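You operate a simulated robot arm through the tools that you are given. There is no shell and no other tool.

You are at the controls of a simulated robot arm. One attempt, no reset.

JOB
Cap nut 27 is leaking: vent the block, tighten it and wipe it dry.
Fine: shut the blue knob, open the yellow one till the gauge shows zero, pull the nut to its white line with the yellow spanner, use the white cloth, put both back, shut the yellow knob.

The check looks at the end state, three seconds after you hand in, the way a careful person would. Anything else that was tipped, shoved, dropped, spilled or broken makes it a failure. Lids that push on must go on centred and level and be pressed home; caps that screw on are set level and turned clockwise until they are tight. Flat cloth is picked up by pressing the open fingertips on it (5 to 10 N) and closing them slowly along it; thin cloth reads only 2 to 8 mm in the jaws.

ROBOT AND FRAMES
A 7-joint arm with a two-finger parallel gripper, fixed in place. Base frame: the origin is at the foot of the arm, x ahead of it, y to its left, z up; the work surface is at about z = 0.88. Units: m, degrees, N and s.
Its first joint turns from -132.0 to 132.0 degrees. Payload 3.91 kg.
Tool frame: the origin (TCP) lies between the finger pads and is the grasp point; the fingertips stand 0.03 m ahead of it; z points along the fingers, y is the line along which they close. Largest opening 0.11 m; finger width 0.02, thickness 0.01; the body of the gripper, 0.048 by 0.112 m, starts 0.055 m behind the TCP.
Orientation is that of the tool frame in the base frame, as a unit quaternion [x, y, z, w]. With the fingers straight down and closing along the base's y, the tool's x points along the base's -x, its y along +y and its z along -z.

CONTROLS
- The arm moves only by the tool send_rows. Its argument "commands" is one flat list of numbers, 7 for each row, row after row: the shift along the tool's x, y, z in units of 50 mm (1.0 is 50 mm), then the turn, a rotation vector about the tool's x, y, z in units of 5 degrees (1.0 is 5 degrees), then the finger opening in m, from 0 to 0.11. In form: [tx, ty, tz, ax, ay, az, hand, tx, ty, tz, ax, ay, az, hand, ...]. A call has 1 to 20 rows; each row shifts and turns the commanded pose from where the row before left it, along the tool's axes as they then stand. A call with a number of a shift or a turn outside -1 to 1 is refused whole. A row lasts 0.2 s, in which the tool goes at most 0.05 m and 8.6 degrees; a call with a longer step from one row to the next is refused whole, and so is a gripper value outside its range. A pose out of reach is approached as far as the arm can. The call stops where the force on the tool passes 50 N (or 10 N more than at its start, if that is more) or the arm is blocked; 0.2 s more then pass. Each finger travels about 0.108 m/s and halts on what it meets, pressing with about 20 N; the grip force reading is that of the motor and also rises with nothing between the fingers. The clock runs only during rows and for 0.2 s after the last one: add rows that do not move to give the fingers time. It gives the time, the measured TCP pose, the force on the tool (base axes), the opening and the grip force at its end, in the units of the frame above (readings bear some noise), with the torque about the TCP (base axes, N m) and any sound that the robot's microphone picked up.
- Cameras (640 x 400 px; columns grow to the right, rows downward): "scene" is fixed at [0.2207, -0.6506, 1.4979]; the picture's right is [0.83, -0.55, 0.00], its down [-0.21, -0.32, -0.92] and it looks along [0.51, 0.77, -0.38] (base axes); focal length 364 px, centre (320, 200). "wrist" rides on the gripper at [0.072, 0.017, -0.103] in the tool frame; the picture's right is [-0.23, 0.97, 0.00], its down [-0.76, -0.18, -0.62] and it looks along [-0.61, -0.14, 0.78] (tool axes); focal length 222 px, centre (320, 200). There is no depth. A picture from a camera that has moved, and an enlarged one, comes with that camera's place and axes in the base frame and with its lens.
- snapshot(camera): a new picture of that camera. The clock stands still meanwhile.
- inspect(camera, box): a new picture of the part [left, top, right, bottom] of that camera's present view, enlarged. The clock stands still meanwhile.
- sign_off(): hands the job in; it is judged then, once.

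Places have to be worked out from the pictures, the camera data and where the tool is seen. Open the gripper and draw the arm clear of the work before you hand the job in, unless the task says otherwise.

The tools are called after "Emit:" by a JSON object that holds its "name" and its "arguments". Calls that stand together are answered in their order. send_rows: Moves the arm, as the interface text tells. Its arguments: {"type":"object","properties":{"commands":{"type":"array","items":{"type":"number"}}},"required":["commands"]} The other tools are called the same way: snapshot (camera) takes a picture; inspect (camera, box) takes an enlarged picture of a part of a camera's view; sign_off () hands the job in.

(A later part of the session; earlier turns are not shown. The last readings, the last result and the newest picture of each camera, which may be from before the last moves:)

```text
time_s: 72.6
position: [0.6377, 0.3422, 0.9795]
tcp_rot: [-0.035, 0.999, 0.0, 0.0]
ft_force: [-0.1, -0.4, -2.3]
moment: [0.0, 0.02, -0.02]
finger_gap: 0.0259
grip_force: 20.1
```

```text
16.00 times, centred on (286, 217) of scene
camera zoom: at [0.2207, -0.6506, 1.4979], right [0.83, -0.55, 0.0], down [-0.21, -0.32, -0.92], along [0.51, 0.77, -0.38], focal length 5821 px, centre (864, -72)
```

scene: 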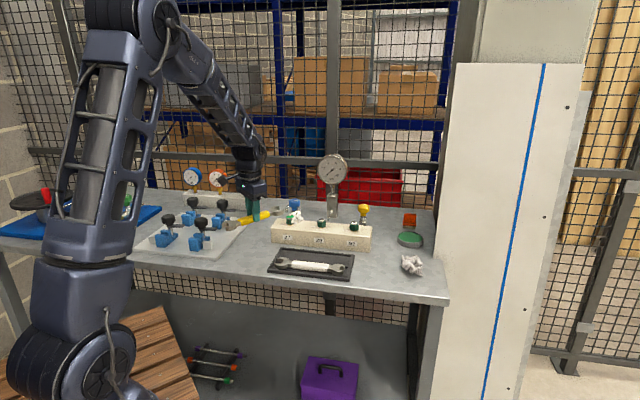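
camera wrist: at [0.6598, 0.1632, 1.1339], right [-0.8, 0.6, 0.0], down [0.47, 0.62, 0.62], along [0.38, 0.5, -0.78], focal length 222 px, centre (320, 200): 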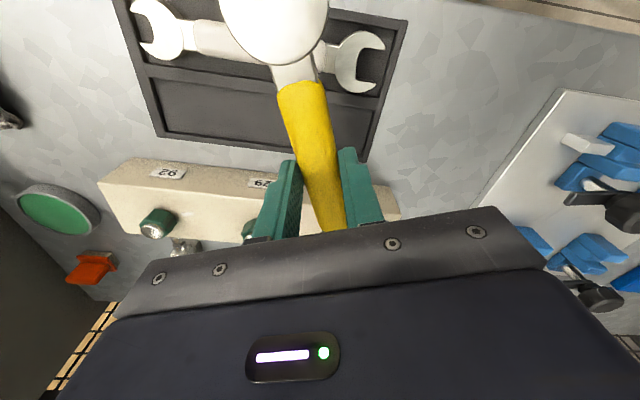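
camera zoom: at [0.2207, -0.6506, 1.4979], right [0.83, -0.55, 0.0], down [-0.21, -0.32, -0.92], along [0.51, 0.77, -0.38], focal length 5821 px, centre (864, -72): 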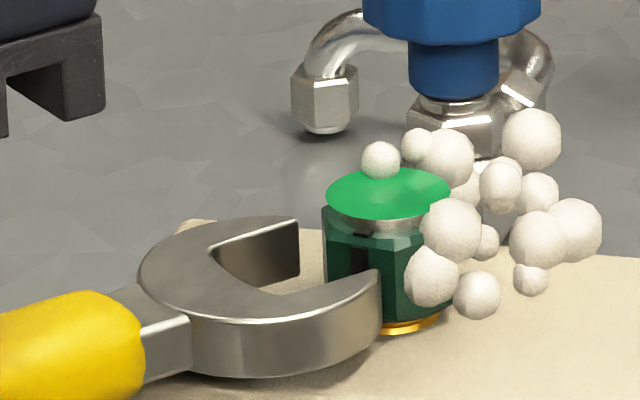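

The jaw tips are at the nut's near edge, with the front prong slightly tighter. I'll shift 1.2 mm toward the front and advance in small steps, watching forces.

Emit:
{"name": "send_rows", "arguments": {"commands": [0, -0.024, 0, 0, 0, 0, 0.01, -0.08, 0, 0, 0, 0, 0, 0.01, 0, 0, 0, 0, 0, 0, 0.01]}}

Emit:
{"name": "send_rows", "arguments": {"commands": [-0.08, 0, 0, 0, 0, 0, 0.01, 0, 0, 0, 0, 0, 0, 0.01]}}

Emit:
{"name": "inspect", "arguments": {"camera": "scene", "box": [270, 205, 302, 229]}}

```text
time_s: 73.4
position: [0.6435, 0.342, 0.9785]
tcp_rot: [-0.035, 0.999, 0.0, 0.0]
ft_force: [-0.8, -0.3, -2.5]
moment: [0.0, 0.0, -0.02]
finger_gap: 0.0257
grip_force: 20.0
```

```text
time_s: 74.0
position: [0.6482, 0.3418, 0.9794]
tcp_rot: [-0.035, 0.999, 0.0, 0.0]
ft_force: [0.4, -0.1, -1.8]
moment: [0.0, 0.03, 0.0]
finger_gap: 0.0255
grip_force: 19.6
```

```text
16.00 times, centred on (286, 217) of scene
camera zoom: at [0.2207, -0.6506, 1.4979], right [0.83, -0.55, 0.0], down [-0.21, -0.32, -0.92], along [0.51, 0.77, -0.38], focal length 5821 px, centre (864, -72)
```

zoom: 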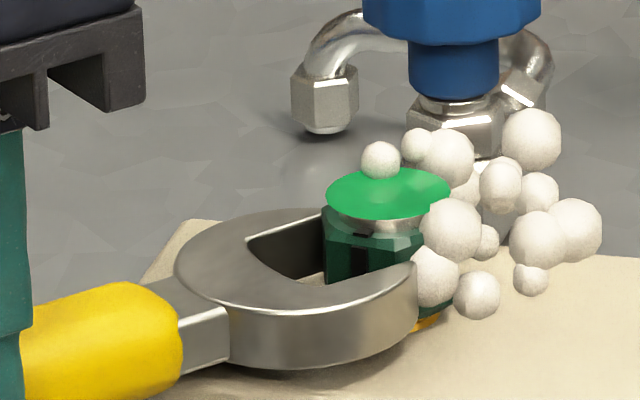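

The prongs are passing either side of the nut without contact. Continuing inward.

Emit:
{"name": "send_rows", "arguments": {"commands": [-0.08, 0, 0, 0, 0, 0, 0.01, 0, 0, 0, 0, 0, 0, 0.01]}}

Emit:
{"name": "send_rows", "arguments": {"commands": [-0.06, 0, 0, 0, 0, 0, 0.01, 0, 0, 0, 0, 0, 0, 0.01]}}

Emit:
{"name": "inspect", "arguments": {"camera": "scene", "box": [270, 205, 302, 229]}}

```text
time_s: 74.6
position: [0.6522, 0.3426, 0.9783]
tcp_rot: [-0.035, 0.999, 0.001, 0.0]
ft_force: [-0.9, 0.3, -1.9]
moment: [-0.01, -0.02, 0.0]
finger_gap: 0.0259
grip_force: 20.1
```

```text
time_s: 75.2
position: [0.6538, 0.3431, 0.9798]
tcp_rot: [-0.034, 0.999, 0.001, 0.0]
ft_force: [0.4, -1.1, -2.3]
moment: [0.0, -0.02, -0.06]
finger_gap: 0.0256
grip_force: 19.8
```

```text
16.00 times, centred on (286, 217) of scene
camera zoom: at [0.2207, -0.6506, 1.4979], right [0.83, -0.55, 0.0], down [-0.21, -0.32, -0.92], along [0.51, 0.77, -0.38], focal length 5821 px, centre (864, -72)
```

zoom: 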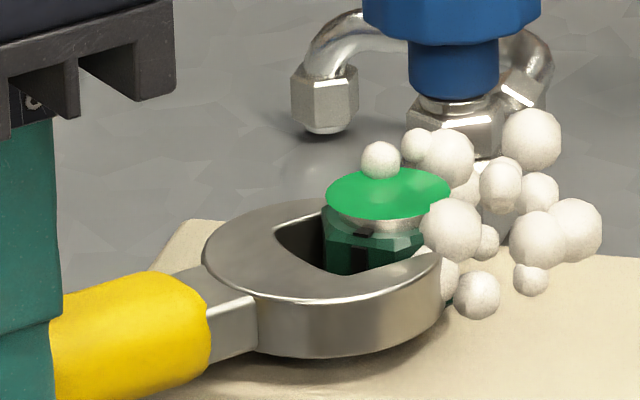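

Still free. A few more millimetres to seat the jaw well on the nut.

Emit:
{"name": "send_rows", "arguments": {"commands": [-0.05, 0, 0, 0, 0, 0, 0.01, 0, 0, 0, 0, 0, 0, 0.01]}}

Emit:
{"name": "send_rows", "arguments": {"commands": [-0.05, 0, 0, 0, 0, 0, 0.01, 0, 0, 0, 0, 0, 0, 0.01]}}

Emit:
{"name": "inspect", "arguments": {"camera": "scene", "box": [270, 205, 302, 229]}}

```text
time_s: 75.8
position: [0.6576, 0.343, 0.9788]
tcp_rot: [-0.036, 0.999, -0.001, 0.0]
ft_force: [-0.1, 0.5, -2.0]
moment: [0.0, 0.0, -0.01]
finger_gap: 0.0257
grip_force: 19.9
```

```text
time_s: 76.4
position: [0.6594, 0.3417, 0.9788]
tcp_rot: [-0.035, 0.999, 0.0, 0.0]
ft_force: [-0.2, 0.6, -1.7]
moment: [0.03, -0.01, 0.02]
finger_gap: 0.0256
grip_force: 19.8
```

```text
16.00 times, centred on (286, 217) of scene
camera zoom: at [0.2207, -0.6506, 1.4979], right [0.83, -0.55, 0.0], down [-0.21, -0.32, -0.92], along [0.51, 0.77, -0.38], focal length 5821 px, centre (864, -72)
```

zoom: 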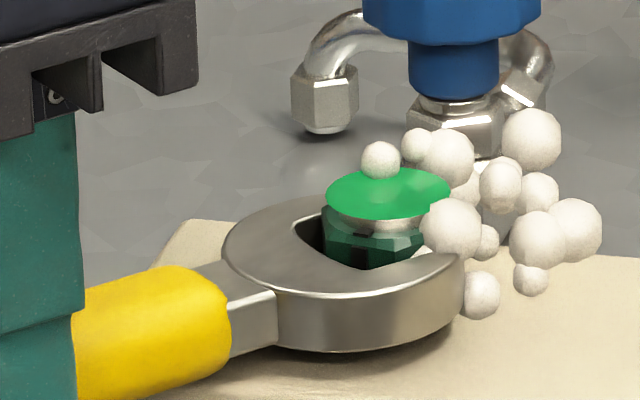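

The jaw is well engaged on the nut. I'll begin the clockwise pull, swinging the handle about the nut centre in 5° steps, and check the forces.

Emit:
{"name": "send_rows", "arguments": {"commands": [-0.03, 0, 0, 0, 0, 0, 0.005, -0.008, 0.176, 0, 0, 0, 1, 0.005, -0.008, 0.176, 0, 0, 0, 1, 0.005, 0, 0, 0, 0, 0, 0, 0.005]}}

Emit:
{"name": "inspect", "arguments": {"camera": "scene", "box": [270, 205, 302, 229]}}

```text
time_s: 77.4
position: [0.6613, 0.3596, 0.9797]
tcp_rot: [0.052, 0.999, -0.001, -0.001]
ft_force: [-12.3, -3.6, -7.9]
moment: [-0.04, 0.8, 0.03]
finger_gap: 0.0259
grip_force: 20.3
```

```text
16.00 times, centred on (286, 217) of scene
camera zoom: at [0.2207, -0.6506, 1.4979], right [0.83, -0.55, 0.0], down [-0.21, -0.32, -0.92], along [0.51, 0.77, -0.38], focal length 5821 px, centre (864, -72)
```

zoom: 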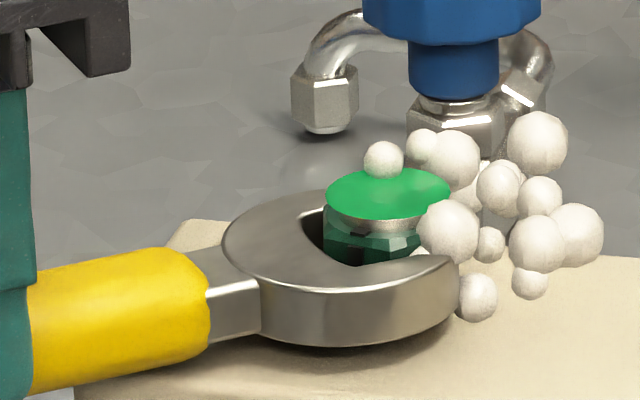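

Contact is made with about 12 N pushing radially outward (jaw slightly too deep), so I'll ease back 1 mm and continue the sweep.

Emit:
{"name": "send_rows", "arguments": {"commands": [0.02, 0, 0, 0, 0, 0, 0.005, -0.008, 0.176, 0, 0, 0, 1, 0.005, -0.008, 0.176, 0, 0, 0, 1, 0.005, 0, 0, 0, 0, 0, 0, 0.005]}}

Emit:
{"name": "inspect", "arguments": {"camera": "scene", "box": [270, 205, 302, 229]}}

```text
time_s: 78.4
position: [0.6644, 0.3788, 0.9804]
tcp_rot: [0.14, 0.99, 0.001, 0.0]
ft_force: [-5.3, -8.8, 0.9]
moment: [-0.31, -0.17, -0.37]
finger_gap: 0.0256
grip_force: 20.0
```

```text
16.00 times, centred on (286, 217) of scene
camera zoom: at [0.2207, -0.6506, 1.4979], right [0.83, -0.55, 0.0], down [-0.21, -0.32, -0.92], along [0.51, 0.77, -0.38], focal length 5821 px, centre (864, -72)
```

zoom: 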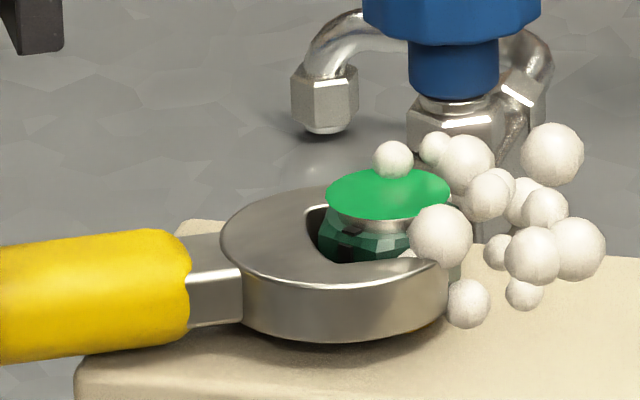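

The foam now turns along with the nut, so it's rotating; tangential load is only about 10 N. Continuing the sweep.

Emit:
{"name": "send_rows", "arguments": {"commands": [-0.008, 0.176, 0, 0, 0, 1, 0.005, -0.008, 0.176, 0, 0, 0, 1, 0.005, -0.008, 0.176, 0, 0, 0, 1, 0.005, 0, 0, 0, 0, 0, 0, 0.005]}}

Emit:
{"name": "inspect", "arguments": {"camera": "scene", "box": [266, 200, 306, 230]}}

```text
time_s: 79.4
position: [0.6734, 0.4012, 0.9793]
tcp_rot: [0.267, 0.964, -0.001, 0.001]
ft_force: [12.8, -12.8, 0.2]
moment: [-0.45, -0.52, 0.17]
finger_gap: 0.0255
grip_force: 19.7
```

```text
13.33 times, centred on (286, 215) of scene
camera zoom: at [0.2207, -0.6506, 1.4979], right [0.83, -0.55, 0.0], down [-0.21, -0.32, -0.92], along [0.51, 0.77, -0.38], focal length 4851 px, centre (773, 0)
```

zoom: 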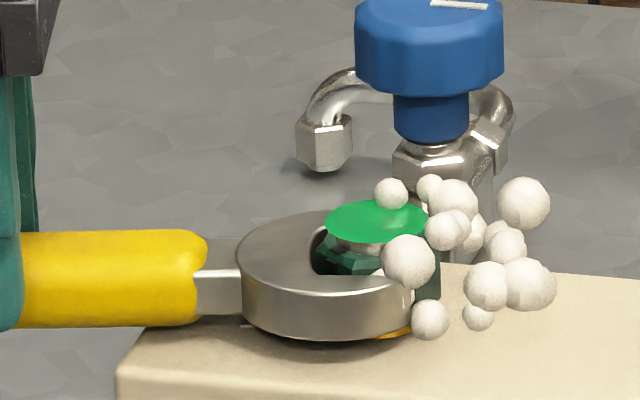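

The tool is being pulled inward by about 17 N, so I'll move 1 mm closer to the nut and continue.

Emit:
{"name": "send_rows", "arguments": {"commands": [-0.025, 0, 0, 0, 0, 0, 0.005, -0.008, 0.176, 0, 0, 0, 1, 0.005, -0.008, 0.176, 0, 0, 0, 1, 0.005, 0, 0, 0, 0, 0, 0, 0.005]}}

Emit:
{"name": "inspect", "arguments": {"camera": "scene", "box": [266, 200, 306, 230]}}

```text
time_s: 80.4
position: [0.6841, 0.4156, 0.9779]
tcp_rot: [0.35, 0.937, -0.001, 0.0]
ft_force: [-5.4, -7.5, -5.2]
moment: [-0.01, 0.29, -0.19]
finger_gap: 0.0258
grip_force: 20.2
```

```text
13.33 times, centred on (286, 215) of scene
camera zoom: at [0.2207, -0.6506, 1.4979], right [0.83, -0.55, 0.0], down [-0.21, -0.32, -0.92], along [0.51, 0.77, -0.38], focal length 4851 px, centre (773, 0)
```

zoom: 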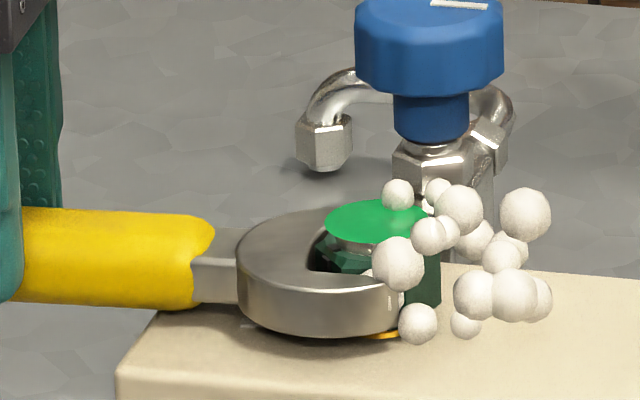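

The nut has turned about 35–38° judging by the foam. I'll continue 10° more, relieving the small radial load.

Emit:
{"name": "send_rows", "arguments": {"commands": [0.005, 0, 0, 0, 0, 0, 0.005, -0.008, 0.176, 0, 0, 0, 1, 0.005, -0.008, 0.176, 0, 0, 0, 1, 0.005, 0, 0, 0, 0, 0, 0, 0.005]}}

Emit:
{"name": "inspect", "arguments": {"camera": "scene", "box": [266, 200, 306, 230]}}

Emit:
{"name": "snapshot", "arguments": {"camera": "scene"}}

Emit:
{"name": "snapshot", "arguments": {"camera": "wrist"}}

```text
time_s: 81.4
position: [0.6978, 0.4269, 0.9803]
tcp_rot: [0.431, 0.903, -0.001, 0.0]
ft_force: [-10.2, -3.4, -8.8]
moment: [0.36, 0.55, -0.39]
finger_gap: 0.0254
grip_force: 19.9
```

```text
13.33 times, centred on (286, 215) of scene
camera zoom: at [0.2207, -0.6506, 1.4979], right [0.83, -0.55, 0.0], down [-0.21, -0.32, -0.92], along [0.51, 0.77, -0.38], focal length 4851 px, centre (773, 0)
```

zoom: 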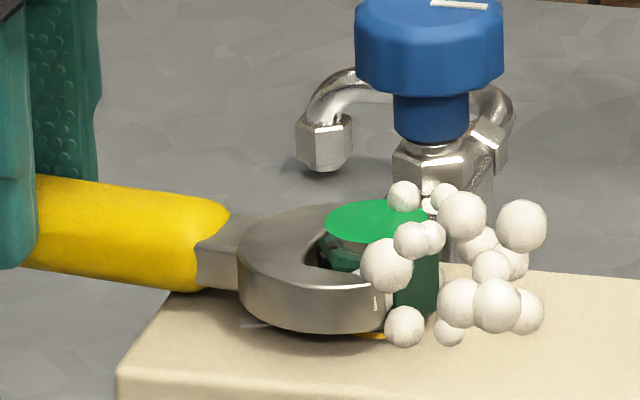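

```text
taken
```

scene: 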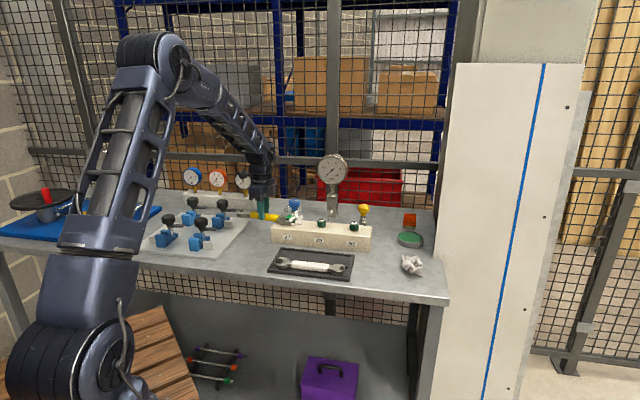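

```text
taken
camera wrist: at [0.665, 0.4954, 1.0827], right [0.9, 0.44, 0.0], down [0.34, -0.7, 0.62], along [0.27, -0.56, -0.78], focal length 222 px, centre (320, 200)
```

wrist: 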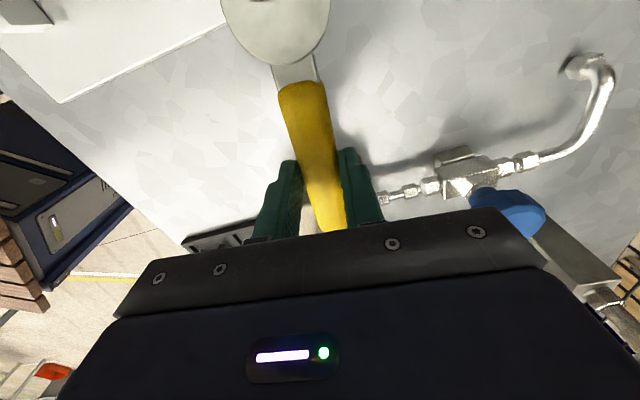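

About 48–50° turned so far. I'll go another 8–9° and then check.

Emit:
{"name": "send_rows", "arguments": {"commands": [0.005, 0, 0, 0, 0, 0, 0.005, -0.008, 0.176, 0, 0, 0, 1, 0.005, -0.006, 0.124, 0, 0, 0, 0.7, 0.005, 0, 0, 0, 0, 0, 0, 0.005]}}

Emit:
{"name": "inspect", "arguments": {"camera": "scene", "box": [266, 200, 306, 230]}}

```text
time_s: 82.4
position: [0.71, 0.4365, 0.9796]
tcp_rot: [0.496, 0.868, 0.0, 0.001]
ft_force: [-7.9, -4.8, 5.0]
moment: [-0.69, -0.05, -0.34]
finger_gap: 0.026
grip_force: 20.5
```

```text
13.33 times, centred on (286, 215) of scene
camera zoom: at [0.2207, -0.6506, 1.4979], right [0.83, -0.55, 0.0], down [-0.21, -0.32, -0.92], along [0.51, 0.77, -0.38], focal length 4851 px, centre (773, 0)
```

zoom: 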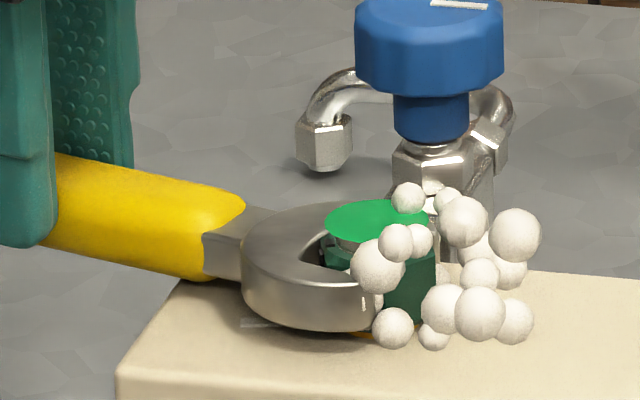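

Foam tracking says ≈57° turned. I'll add 3° more, then check torque and compare with the aligned neighbours.

Emit:
{"name": "send_rows", "arguments": {"commands": [-0.004, 0.106, 0, 0, 0, 0.6, 0.005, 0, 0, 0, 0, 0, 0, 0.005, 0, 0, 0, 0, 0, 0, 0.005]}}

Emit:
{"name": "inspect", "arguments": {"camera": "scene", "box": [266, 200, 306, 230]}}

Emit:
{"name": "inspect", "arguments": {"camera": "scene", "box": [240, 190, 400, 270]}}

```text
time_s: 83.2
position: [0.7142, 0.4394, 0.978]
tcp_rot: [0.519, 0.855, 0.0, 0.0]
ft_force: [-9.5, -0.1, 1.1]
moment: [-0.25, 0.09, -0.28]
finger_gap: 0.0258
grip_force: 20.4
```

```text
13.33 times, centred on (286, 215) of scene
camera zoom: at [0.2207, -0.6506, 1.4979], right [0.83, -0.55, 0.0], down [-0.21, -0.32, -0.92], along [0.51, 0.77, -0.38], focal length 4851 px, centre (773, 0)
```

zoom: 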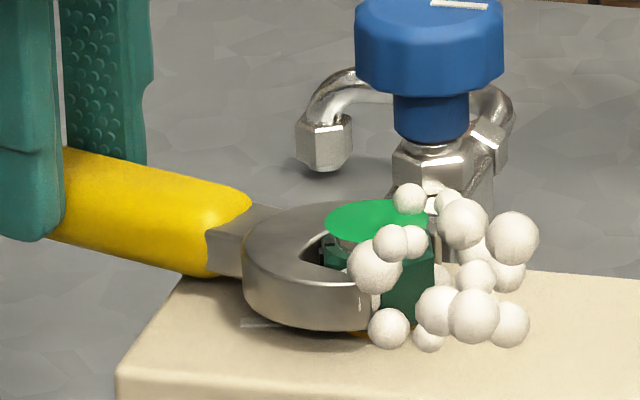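

```text
4.00 times, centred on (320, 230) of scene
camera zoom: at [0.2207, -0.6506, 1.4979], right [0.83, -0.55, 0.0], down [-0.21, -0.32, -0.92], along [0.51, 0.77, -0.38], focal length 1455 px, centre (320, 80)
```

zoom: 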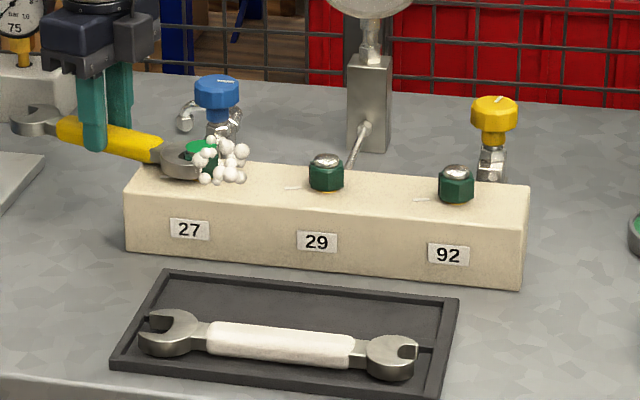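

The nut has turned about 60°. I'll ease the jaw back within its slack by 5° and slide it straight off to check the rib against the white line.

Emit:
{"name": "send_rows", "arguments": {"commands": [-0.005, -0.17, 0, 0, 0, -1, 0.005, 0, 0, 0, 0, 0, 0, 0.005, 0.15, 0, 0, 0, 0, 0, 0.005, 0.25, 0, 0, 0, 0, 0, 0.005, 0.3, 0, 0, 0, 0, 0, 0.005, 0.1, 0, 0, 0, 0, 0, 0.005, 0, 0, 0, 0, 0, 0, 0.005]}}

Emit:
{"name": "inspect", "arguments": {"camera": "scene", "box": [266, 200, 306, 230]}}

Emit:
{"name": "inspect", "arguments": {"camera": "scene", "box": [302, 205, 342, 235]}}

```text
time_s: 84.8
position: [0.6853, 0.4694, 0.9791]
tcp_rot: [0.48, 0.877, 0.0, -0.001]
ft_force: [-0.4, -0.2, -2.2]
moment: [0.0, -0.04, 0.03]
finger_gap: 0.0258
grip_force: 19.9
```

```text
13.33 times, centred on (286, 215) of scene
camera zoom: at [0.2207, -0.6506, 1.4979], right [0.83, -0.55, 0.0], down [-0.21, -0.32, -0.92], along [0.51, 0.77, -0.38], focal length 4851 px, centre (773, 0)
```

zoom: 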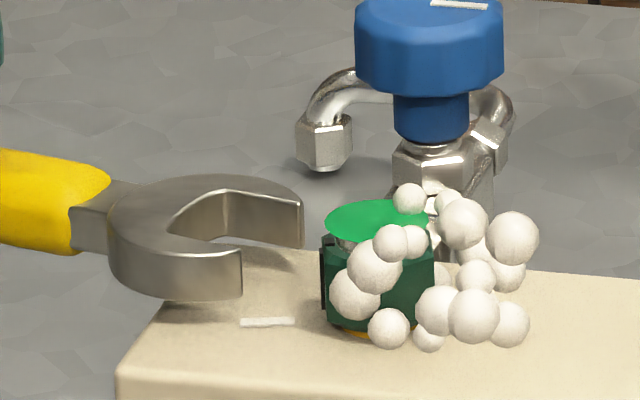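

```text
13.33 times, centred on (322, 220) of scene
camera zoom: at [0.2207, -0.6506, 1.4979], right [0.83, -0.55, 0.0], down [-0.21, -0.32, -0.92], along [0.51, 0.77, -0.38], focal length 4851 px, centre (293, -67)
```

zoom: 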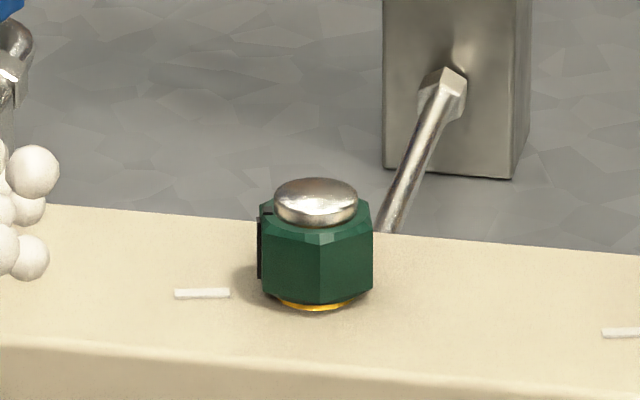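

The spanner is clear and the rib is now near the nut's left side, like nut 29. I'll enlarge to compare angles precisely.

Emit:
{"name": "inspect", "arguments": {"camera": "scene", "box": [284, 211, 300, 223]}}

Emit:
{"name": "inspect", "arguments": {"camera": "scene", "box": [314, 216, 330, 228]}}

Emit:
{"name": "snapshot", "arguments": {"camera": "wrist"}}

```text
16.00 times, centred on (292, 217) of scene
camera zoom: at [0.2207, -0.6506, 1.4979], right [0.83, -0.55, 0.0], down [-0.21, -0.32, -0.92], along [0.51, 0.77, -0.38], focal length 5821 px, centre (768, -72)
```

zoom: 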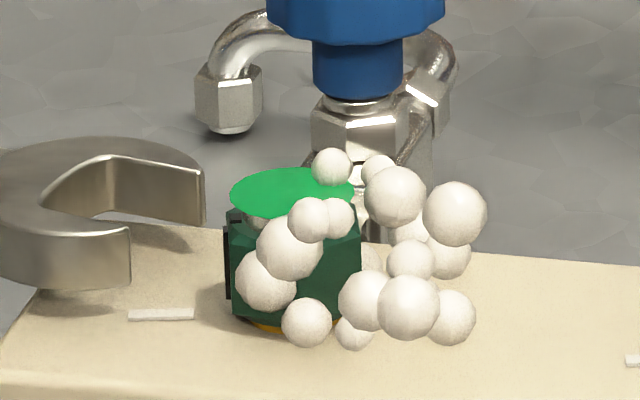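

```text
16.00 times, centred on (322, 222) of scene
camera zoom: at [0.2207, -0.6506, 1.4979], right [0.83, -0.55, 0.0], down [-0.21, -0.32, -0.92], along [0.51, 0.77, -0.38], focal length 5821 px, centre (288, -152)
```

zoom: 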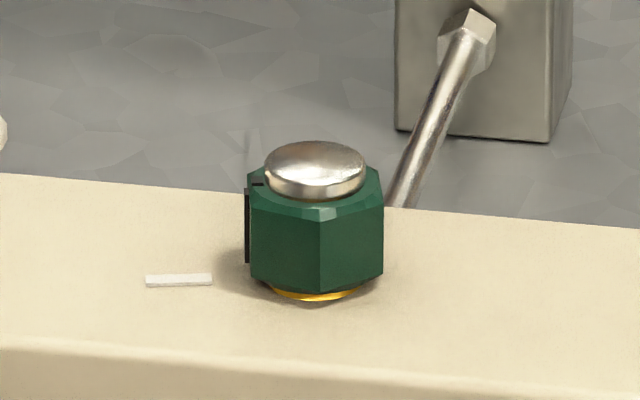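

```text
taken
camera wrist: at [0.6608, 0.5393, 1.082], right [0.94, 0.33, 0.0], down [0.26, -0.74, 0.62], along [0.21, -0.59, -0.78], focal length 222 px, centre (320, 200)
```

wrist: 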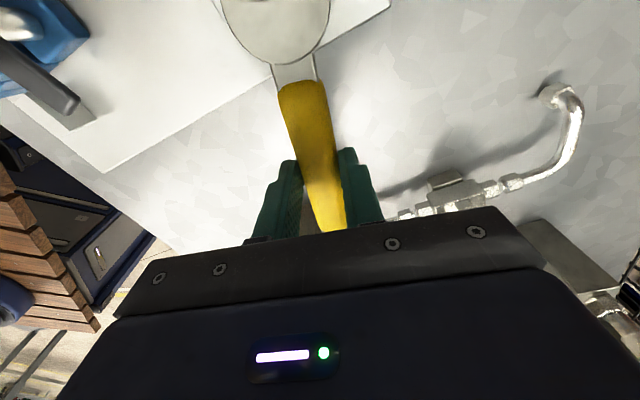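

I'll lift the spanner clear and get a steep wrist view of nut 27 next to it to measure rib versus line.

Emit:
{"name": "send_rows", "arguments": {"commands": [0, 0, -0.7, 0, 0, 0, 0.005, 0, 0, -0.7, 0, 0, 0, 0.005, 0, 0, -0.6, 0, 0, 0, 0.005, -0.71, -0.305, 0, 0, 0, 0, 0.005, -0.71, -0.305, 0, 0, 0, 0, 0.005, -0.71, -0.305, 0, 0, 0, 0, 0.005, -0.71, -0.305, 0, 0, 0, 0, 0.005, 0, 0, 0, 0, 0, 0, 0.005, 0, 0, 0, 0, 0, 0, 0.005]}}

Emit:
{"name": "snapshot", "arguments": {"camera": "wrist"}}

Emit:
{"name": "inspect", "arguments": {"camera": "wrist", "box": [340, 60, 440, 140]}}

```text
time_s: 86.8
position: [0.7123, 0.3166, 1.0764]
tcp_rot: [0.481, 0.877, 0.0, 0.0]
ft_force: [-0.1, -0.1, -1.1]
moment: [0.02, 0.01, 0.0]
finger_gap: 0.0257
grip_force: 20.0
```

```text
taken
camera wrist: at [0.6868, 0.3877, 1.1802], right [0.94, 0.33, 0.0], down [0.26, -0.74, 0.62], along [0.21, -0.59, -0.78], focal length 222 px, centre (320, 200)
```

wrist: 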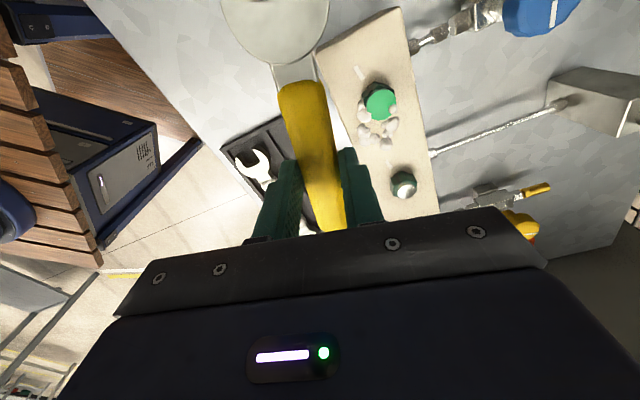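

```text
5.00 times, centred on (390, 100) of wrist
camera zoom: at [0.6868, 0.3877, 1.1802], right [0.94, 0.33, 0.0], down [0.26, -0.74, 0.62], along [0.21, -0.59, -0.78], focal length 1111 px, centre (-30, 700)
```

zoom: 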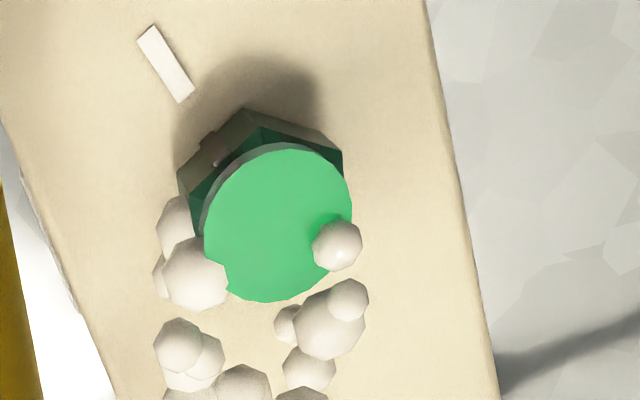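

The rib now faces nearly the white line. I'll enlarge further and compare with nut 29's alignment in the same view.

Emit:
{"name": "inspect", "arguments": {"camera": "wrist", "box": [360, 62, 400, 98]}}

Emit:
{"name": "inspect", "arguments": {"camera": "wrist", "box": [380, 145, 425, 205]}}

```text
11.11 times, centred on (380, 80) of wrist
camera zoom: at [0.6868, 0.3877, 1.1802], right [0.94, 0.33, 0.0], down [0.26, -0.74, 0.62], along [0.21, -0.59, -0.78], focal length 2468 px, centre (-347, 1533)
```

zoom: 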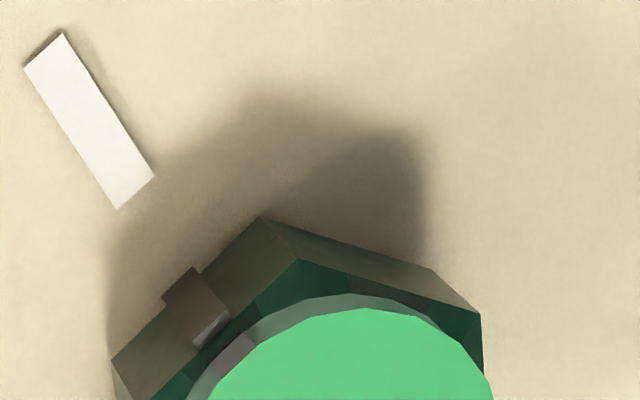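

```text
6.67 times, centred on (402, 175) of wrist
camera zoom: at [0.6868, 0.3877, 1.1802], right [0.94, 0.33, 0.0], down [0.26, -0.74, 0.62], along [0.21, -0.59, -0.78], focal length 1481 px, centre (-230, 367)
```

zoom: 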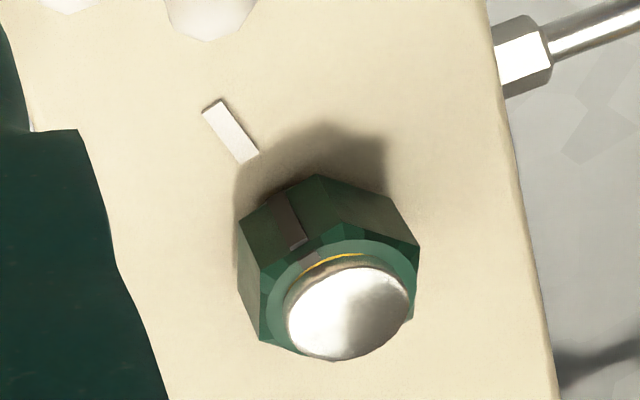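

Measured carefully, the rib is at ≈154.6° and the line at ≈150°, so about 4–5° more clockwise is needed. I'll retrace my path to re-engage the spanner.

Emit:
{"name": "send_rows", "arguments": {"commands": [0.71, 0.305, 0, 0, 0, 0, 0.005, 0.71, 0.305, 0, 0, 0, 0, 0.005, 0.71, 0.305, 0, 0, 0, 0, 0.005, 0.71, 0.305, 0, 0, 0, 0, 0.005, 0, 0, 0.6, 0, 0, 0, 0.005, 0, 0, 0.7, 0, 0, 0, 0.005, 0, 0, 0.7, 0, 0, 0, 0.005, 0, 0, 0, 0, 0, 0, 0.005, 0, 0, 0, 0, 0, 0, 0.005]}}

Emit:
{"name": "inspect", "arguments": {"camera": "scene", "box": [266, 200, 306, 230]}}

```text
time_s: 88.8
position: [0.6869, 0.4686, 0.9797]
tcp_rot: [0.481, 0.877, 0.0, 0.0]
ft_force: [0.4, 0.5, -2.4]
moment: [-0.02, 0.01, 0.02]
finger_gap: 0.0259
grip_force: 20.3
```

```text
13.33 times, centred on (286, 215) of scene
camera zoom: at [0.2207, -0.6506, 1.4979], right [0.83, -0.55, 0.0], down [-0.21, -0.32, -0.92], along [0.51, 0.77, -0.38], focal length 4851 px, centre (773, 0)
```

zoom: 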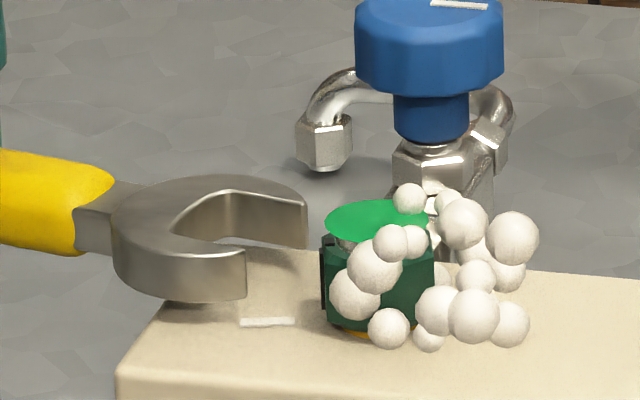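

The jaw is back at its exit line. I'll slide it in again in small steps and watch forces.

Emit:
{"name": "send_rows", "arguments": {"commands": [-0.2, 0, 0, 0, 0, 0, 0.005, -0.2, 0, 0, 0, 0, 0, 0.005, -0.1, 0, 0, 0, 0, 0, 0.005, 0, 0, 0, 0, 0, 0, 0.005]}}

Emit:
{"name": "send_rows", "arguments": {"commands": [-0.1, 0, 0, 0, 0, 0, 0.005, -0.1, 0, 0, 0, 0, 0, 0.005, -0.07, 0, 0, 0, 0, 0, 0.005, 0, 0, 0, 0, 0, 0, 0.005]}}

Emit:
{"name": "inspect", "arguments": {"camera": "scene", "box": [266, 200, 306, 230]}}

```text
time_s: 89.8
position: [0.6982, 0.4487, 0.9788]
tcp_rot: [0.48, 0.877, 0.0, 0.0]
ft_force: [-7.5, 14.2, -2.9]
moment: [0.51, 0.3, -0.19]
finger_gap: 0.0256
grip_force: 20.0
```

```text
time_s: 90.8
position: [0.7075, 0.4339, 0.9793]
tcp_rot: [0.481, 0.877, 0.0, 0.0]
ft_force: [-0.2, 0.1, -2.3]
moment: [0.0, 0.01, 0.04]
finger_gap: 0.0256
grip_force: 19.9
```

```text
13.33 times, centred on (286, 215) of scene
camera zoom: at [0.2207, -0.6506, 1.4979], right [0.83, -0.55, 0.0], down [-0.21, -0.32, -0.92], along [0.51, 0.77, -0.38], focal length 4851 px, centre (773, 0)
```

zoom: 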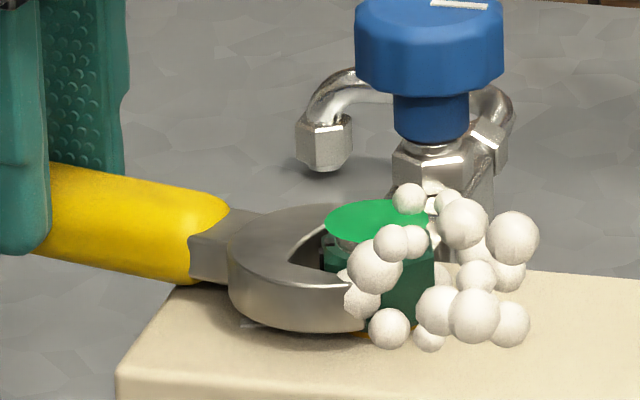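

Re-engaged after a brief brush. Now the final small clockwise pull: 5° to take up slack, then about 4.7° more.

Emit:
{"name": "send_rows", "arguments": {"commands": [-0.008, 0.174, 0, 0, 0, 1, 0.005, 0, 0, 0, 0, 0, 0, 0.005]}}

Emit:
{"name": "send_rows", "arguments": {"commands": [-0.004, 0.087, 0, 0, 0, 0.5, 0.005, -0.004, 0.079, 0, 0, 0, 0.45, 0.005, 0, 0, 0, 0, 0, 0, 0.005]}}

Emit:
{"name": "inspect", "arguments": {"camera": "scene", "box": [266, 200, 306, 230]}}

```text
time_s: 91.4
position: [0.7151, 0.4382, 0.9791]
tcp_rot: [0.519, 0.855, 0.0, 0.0]
ft_force: [-3.1, -11.4, -5.8]
moment: [0.1, 0.1, -0.4]
finger_gap: 0.0255
grip_force: 19.4
```

```text
time_s: 92.2
position: [0.7224, 0.4424, 0.9798]
tcp_rot: [0.554, 0.833, 0.0, 0.0]
ft_force: [-2.6, -17.7, -1.2]
moment: [-0.49, 0.01, -0.24]
finger_gap: 0.0257
grip_force: 20.1
```

```text
13.33 times, centred on (286, 215) of scene
camera zoom: at [0.2207, -0.6506, 1.4979], right [0.83, -0.55, 0.0], down [-0.21, -0.32, -0.92], along [0.51, 0.77, -0.38], focal length 4851 px, centre (773, 0)
```

zoom: 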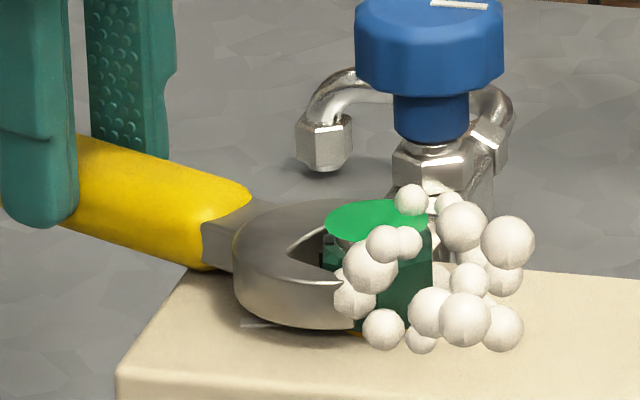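

Wrist at 67°, as planned. I'll ease the jaw back 6° within its slack, slide off and lift for another check.

Emit:
{"name": "send_rows", "arguments": {"commands": [-0.005, -0.174, 0, 0, 0, -1, 0.005, -0.001, -0.035, 0, 0, 0, -0.2, 0.005, 0, 0, 0, 0, 0, 0, 0.005, 0.15, 0, 0, 0, 0, 0, 0.005, 0.25, 0, 0, 0, 0, 0, 0.005, 0.3, 0, 0, 0, 0, 0, 0.005, 0.15, 0, 0, 0, 0, 0, 0.005, 0, 0, 0, 0, 0, 0, 0.005]}}

Emit:
{"name": "inspect", "arguments": {"camera": "scene", "box": [266, 200, 306, 230]}}

```text
time_s: 94.0
position: [0.6929, 0.4768, 0.9802]
tcp_rot: [0.509, 0.861, 0.0, 0.0]
ft_force: [0.2, 0.3, -2.8]
moment: [0.03, -0.01, 0.02]
finger_gap: 0.0261
grip_force: 19.9
```

```text
13.33 times, centred on (286, 215) of scene
camera zoom: at [0.2207, -0.6506, 1.4979], right [0.83, -0.55, 0.0], down [-0.21, -0.32, -0.92], along [0.51, 0.77, -0.38], focal length 4851 px, centre (773, 0)
```

zoom: 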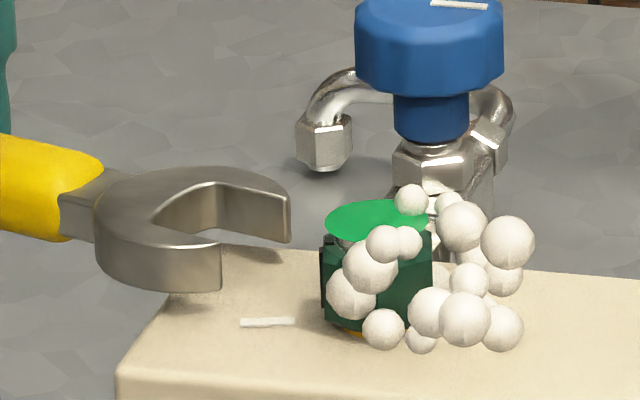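

Lifting clear and taking the steep view again.

Emit:
{"name": "send_rows", "arguments": {"commands": [0, 0, -0.7, 0, 0, 0, 0.005, 0, 0, -0.7, 0, 0, 0, 0.005, 0, 0, -0.6, 0, 0, 0, 0.005, -0.719, -0.308, 0, 0, 0, 0, 0.005, -0.719, -0.308, 0, 0, 0, 0, 0.005, -0.719, -0.308, 0, 0, 0, 0, 0.005, -0.719, -0.308, 0, 0, 0, 0, 0.005, 0, 0, 0, 0, 0, 0, 0.005, 0, 0, 0, 0, 0, 0, 0.005]}}

Emit:
{"name": "inspect", "arguments": {"camera": "wrist", "box": [340, 60, 440, 140]}}

Emit:
{"name": "inspect", "arguments": {"camera": "wrist", "box": [360, 62, 400, 98]}}

Emit:
{"name": "inspect", "arguments": {"camera": "wrist", "box": [380, 145, 425, 205]}}

```text
time_s: 96.0
position: [0.7096, 0.3202, 1.0781]
tcp_rot: [0.509, 0.861, 0.0, -0.001]
ft_force: [0.6, 0.4, -2.1]
moment: [0.01, -0.01, -0.03]
finger_gap: 0.0256
grip_force: 20.4
```

```text
5.00 times, centred on (390, 100) of wrist
camera zoom: at [0.6879, 0.3923, 1.1807], right [0.96, 0.27, 0.0], down [0.21, -0.75, 0.62], along [0.17, -0.6, -0.78], focal length 1111 px, centre (-30, 700)
```

zoom: 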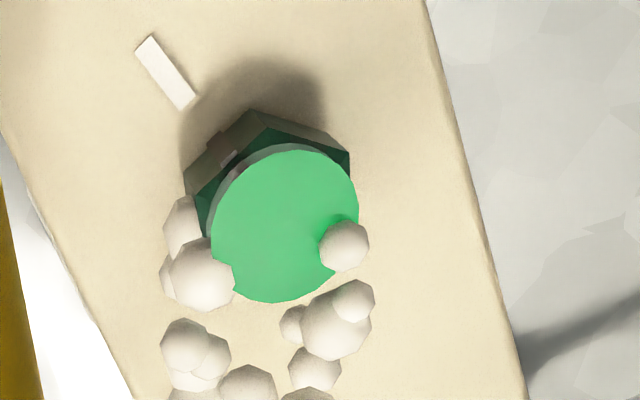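

```text
11.11 times, centred on (380, 80) of wrist
camera zoom: at [0.6879, 0.3923, 1.1807], right [0.96, 0.27, 0.0], down [0.21, -0.75, 0.62], along [0.17, -0.6, -0.78], focal length 2468 px, centre (-347, 1533)
```

zoom: 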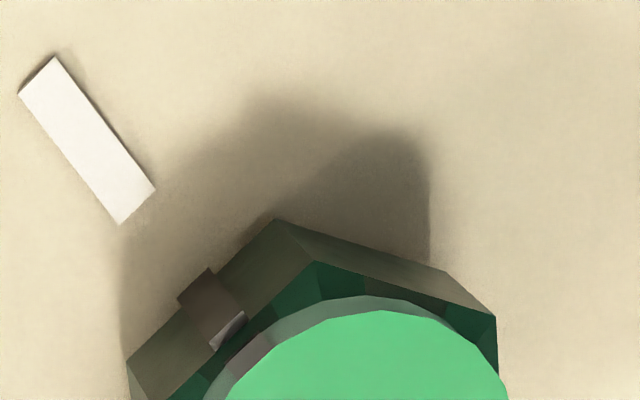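

```text
6.67 times, centred on (402, 175) of wrist
camera zoom: at [0.6879, 0.3923, 1.1807], right [0.96, 0.27, 0.0], down [0.21, -0.75, 0.62], along [0.17, -0.6, -0.78], focal length 1481 px, centre (-230, 367)
```

zoom: 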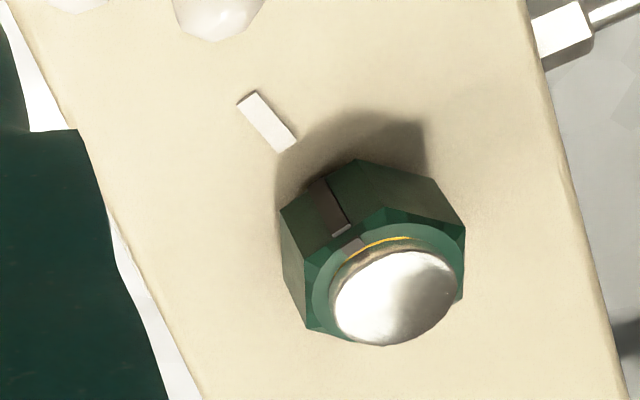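

The rib is now at ≈150.3° against the line at ≈150°: aligned. I'll carry the spanner back over the tray and rotate it back to its original direction.

Emit:
{"name": "send_rows", "arguments": {"commands": [-0.682, -0.0855, 0, 0, 0, 0, 0.005, -0.682, -0.0855, 0, 0, 0, 0, 0.005, -0.682, -0.0855, 0, 0, 0, 0, 0.005, -0.682, -0.0855, 0, 0, 0, 0, 0.005, 0, 0, 0, 0, 0, -1, 0.005, 0, 0, 0, 0, 0, -1, 0.005, 0, 0, 0, 0, 0, -1, 0.005, 0, 0, 0, 0, 0, -1, 0.005, 0, 0, 0, 0, 0, -1, 0.005, 0, 0, 0, 0, 0, -1, 0.005, 0, 0, 0, 0, 0, -1, 0.005, 0, 0, 0, 0, 0, -1, 0.005, 0, 0, 0, 0, 0, -1, 0.005, 0, 0, 0, 0, 0, -1, 0.005, 0, 0, 0, 0, 0, -1, 0.005, 0, 0, 0, 0, 0, -1, 0.005, 0, 0, 0, 0, 0, -1, 0.005, 0, 0, 0, 0, 0, -1, 0.005, 0, 0, 0, 0, 0, -1, 0.005, 0, 0, 0, 0, 0, -1, 0.005]}}

Emit:
{"name": "send_rows", "arguments": {"commands": [0, 0, 0, 0, 0, -1, 0.005, 0, 0, 0, 0, 0, -1, 0.005, 0, 0, 0, 0, 0, -1, 0.005, 0, 0, 0, 0, 0, -1, 0.005, 0, 0, 0, 0, 0, -1, 0.005, 0, 0, 0, 0, 0, -1, 0.005, 0, 0, 0, 0, 0, -1, 0.005, 0, 0, 0, 0, 0, -1, 0.005, 0, 0, 0, 0, 0, -1, 0.005, 0, 0, 0, 0, 0, -1, 0.005, 0, 0, 0, 0, 0, -1, 0.005, 0, 0, 0, 0, 0, -1, 0.005, 0, 0, 0, 0, 0, -1, 0.005, 0, 0, 0, 0, 0, -1, 0.005, 0, 0, 0, 0, 0, -1, 0.005, 0, 0, 0, 0, 0, -1, 0.005, 0, 0, 0, 0, 0, -1, 0.005, 0, 0, 0, 0, 0, -1, 0.005, 0, 0, 0, 0, 0, -1, 0.005, 0, 0, 0, 0, 0, -1, 0.005]}}

Emit:
{"name": "send_rows", "arguments": {"commands": [0, 0, 0, 0, 0, -1, 0.005, 0, 0, 0, 0, 0, -1, 0.005, 0, 0, 0, 0, 0, -1, 0.005, 0, 0, 0, 0, 0, -0.05, 0.005, 0, 0, 0, 0, 0, 0, 0.005, 0, 0, 0, 0, 0, 0, 0.005]}}

Emit:
{"name": "snapshot", "arguments": {"camera": "wrist"}}

Emit:
{"name": "inspect", "arguments": {"camera": "scene", "box": [250, 190, 370, 290]}}

```text
time_s: 100.2
position: [0.7577, 0.1918, 1.0783]
tcp_rot: [-0.163, 0.987, 0.001, 0.0]
ft_force: [0.4, 0.0, -2.7]
moment: [-0.03, 0.0, -0.02]
finger_gap: 0.0256
grip_force: 19.5
```

```text
time_s: 104.4
position: [0.758, 0.1917, 1.0789]
tcp_rot: [0.861, -0.508, 0.0, 0.001]
ft_force: [-0.4, 0.0, -2.2]
moment: [0.01, 0.01, -0.01]
finger_gap: 0.0257
grip_force: 20.2
```

```text
time_s: 105.8
position: [0.758, 0.1934, 1.0781]
tcp_rot: [0.92, -0.391, 0.0, -0.001]
ft_force: [0.0, -0.2, -2.1]
moment: [0.02, -0.01, 0.01]
finger_gap: 0.0259
grip_force: 19.6
```

```text
taken
camera wrist: at [0.7955, 0.1291, 1.1819], right [-0.86, -0.51, 0.0], down [-0.4, 0.67, 0.62], along [-0.32, 0.53, -0.78], focal length 222 px, centre (320, 200)
```

wrist: 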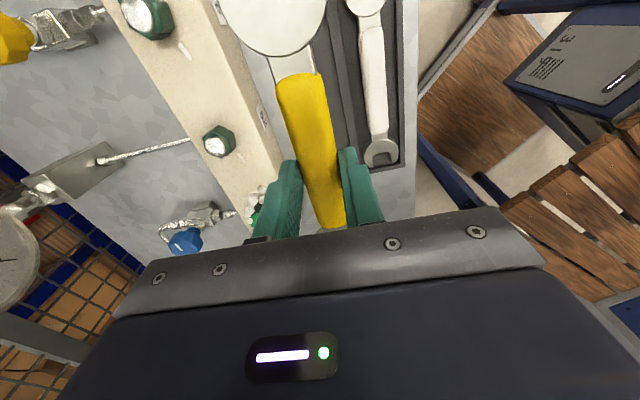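

```text
4.00 times, centred on (310, 240) of scene
camera zoom: at [0.2207, -0.6506, 1.4979], right [0.83, -0.55, 0.0], down [-0.21, -0.32, -0.92], along [0.51, 0.77, -0.38], focal length 1455 px, centre (360, 40)
```

zoom: 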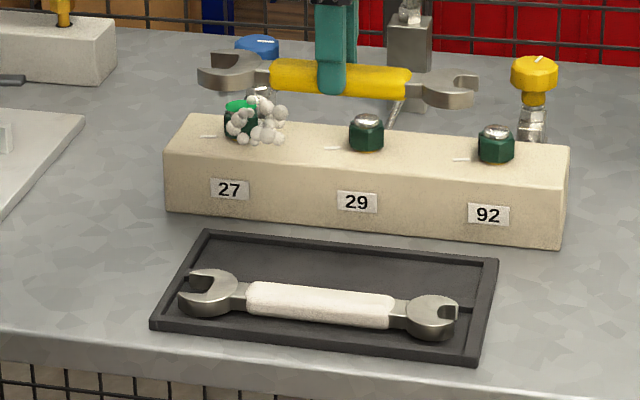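

Nearly over the original spot. I'll compare the handle's position in the fingers with the picture taken at the grasp, since it may have slid slightly.

Emit:
{"name": "inspect", "arguments": {"camera": "wrist", "box": [240, 60, 400, 230]}}

```text
2.35 times, centred on (320, 145) of wrist
camera zoom: at [0.7955, 0.1291, 1.1819], right [-0.86, -0.51, 0.0], down [-0.4, 0.67, 0.62], along [-0.32, 0.53, -0.78], focal length 523 px, centre (320, 329)
```

zoom: 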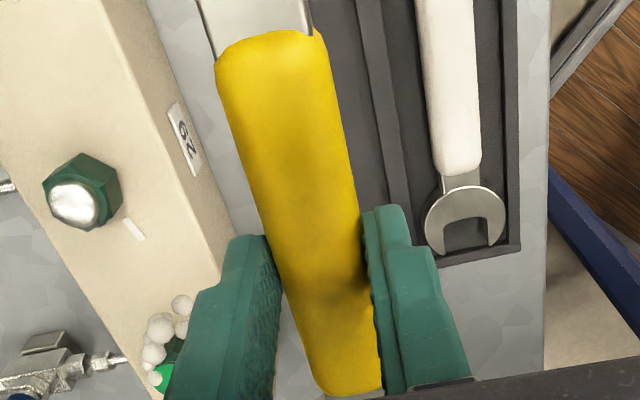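

The spanner slid about 3.7 mm in the fingers; I'll compensate for that and lower it towards its slot.

Emit:
{"name": "send_rows", "arguments": {"commands": [-0.047, -0.046, 0, 0, 0, 0, 0.005, 0, 0, 0.6, 0, 0, 0, 0.005, 0, 0, 0.6, 0, 0, 0, 0.005, 0, 0, 0.6, 0, 0, 0, 0.005, 0, 0, 0.6, 0, 0, 0, 0.005, 0, 0, 0.3, 0, 0, 0, 0.005, 0, 0, 0, 0, 0, 0, 0.005, 0, 0, 0, 0, 0, 0, 0.005]}}

Emit:
{"name": "inspect", "arguments": {"camera": "scene", "box": [265, 215, 355, 285]}}

Emit:
{"name": "inspect", "arguments": {"camera": "wrist", "box": [240, 20, 400, 210]}}

```text
time_s: 107.6
position: [0.7585, 0.1961, 0.9455]
tcp_rot: [0.92, -0.391, 0.0, 0.0]
ft_force: [-0.1, 0.4, -2.7]
moment: [-0.04, -0.01, 0.02]
finger_gap: 0.0258
grip_force: 19.8
```

```text
5.71 times, centred on (310, 250) of scene
camera zoom: at [0.2207, -0.6506, 1.4979], right [0.83, -0.55, 0.0], down [-0.21, -0.32, -0.92], along [0.51, 0.77, -0.38], focal length 2079 px, centre (377, -86)
```

zoom: 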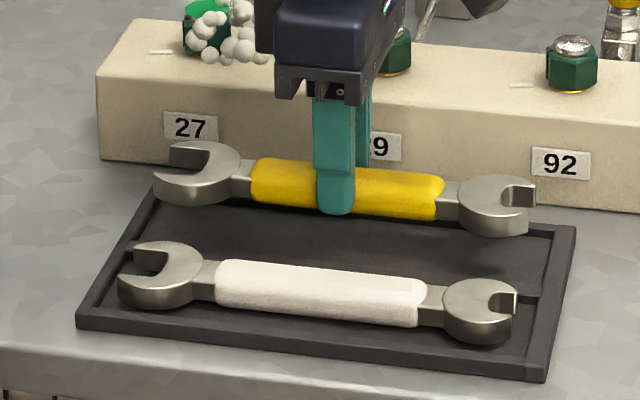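

```text
2.11 times, centred on (320, 115) of wrist
camera zoom: at [0.7963, 0.1335, 1.0479], right [-0.86, -0.51, 0.0], down [-0.4, 0.67, 0.62], along [-0.32, 0.53, -0.78], focal length 468 px, centre (320, 379)
```

zoom: 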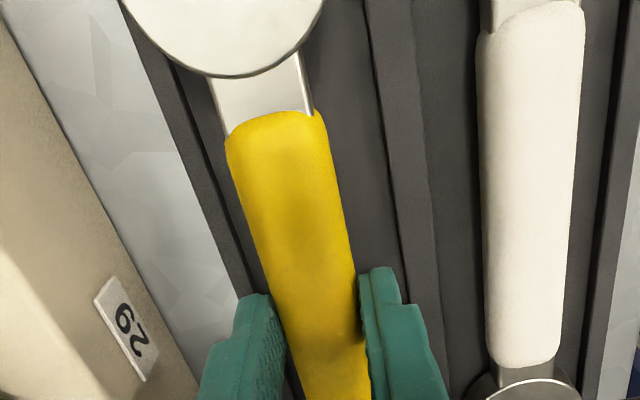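

Aligned over its slot. Lowering the rest in small steps until the tray takes the weight.

Emit:
{"name": "send_rows", "arguments": {"commands": [0, 0, 0.15, 0, 0, 0, 0.005, 0, 0, 0.15, 0, 0, 0, 0.005, 0, 0, 0, 0, 0, 0, 0.005]}}

Emit:
{"name": "send_rows", "arguments": {"commands": [0, 0, 0.06, 0, 0, 0, 0.005, 0, 0, 0.04, 0, 0, 0, 0.005, 0, 0, 0, 0, 0, 0, 0.005]}}

Emit:
{"name": "inspect", "arguments": {"camera": "scene", "box": [265, 215, 355, 285]}}

```text
time_s: 108.4
position: [0.7578, 0.1967, 0.9287]
tcp_rot: [0.92, -0.391, -0.001, 0.0]
ft_force: [-0.6, 0.3, -1.5]
moment: [-0.02, -0.02, 0.0]
finger_gap: 0.026
grip_force: 19.5
```

```text
time_s: 109.2
position: [0.7591, 0.1975, 0.9231]
tcp_rot: [0.92, -0.392, 0.0, 0.001]
ft_force: [0.7, -1.1, 4.9]
moment: [0.54, 0.33, 0.04]
finger_gap: 0.0257
grip_force: 19.9
```

```text
5.71 times, centred on (310, 250) of scene
camera zoom: at [0.2207, -0.6506, 1.4979], right [0.83, -0.55, 0.0], down [-0.21, -0.32, -0.92], along [0.51, 0.77, -0.38], focal length 2079 px, centre (377, -86)
```

zoom: 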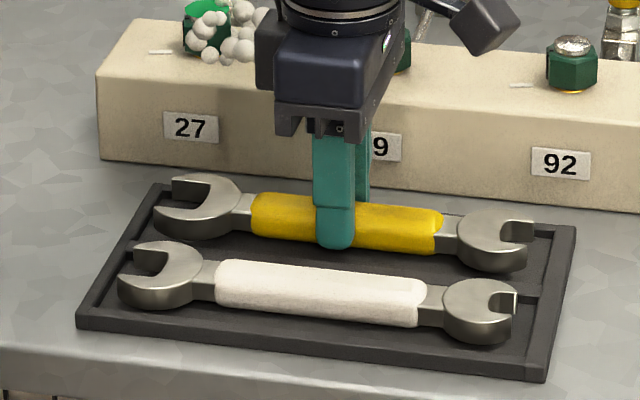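

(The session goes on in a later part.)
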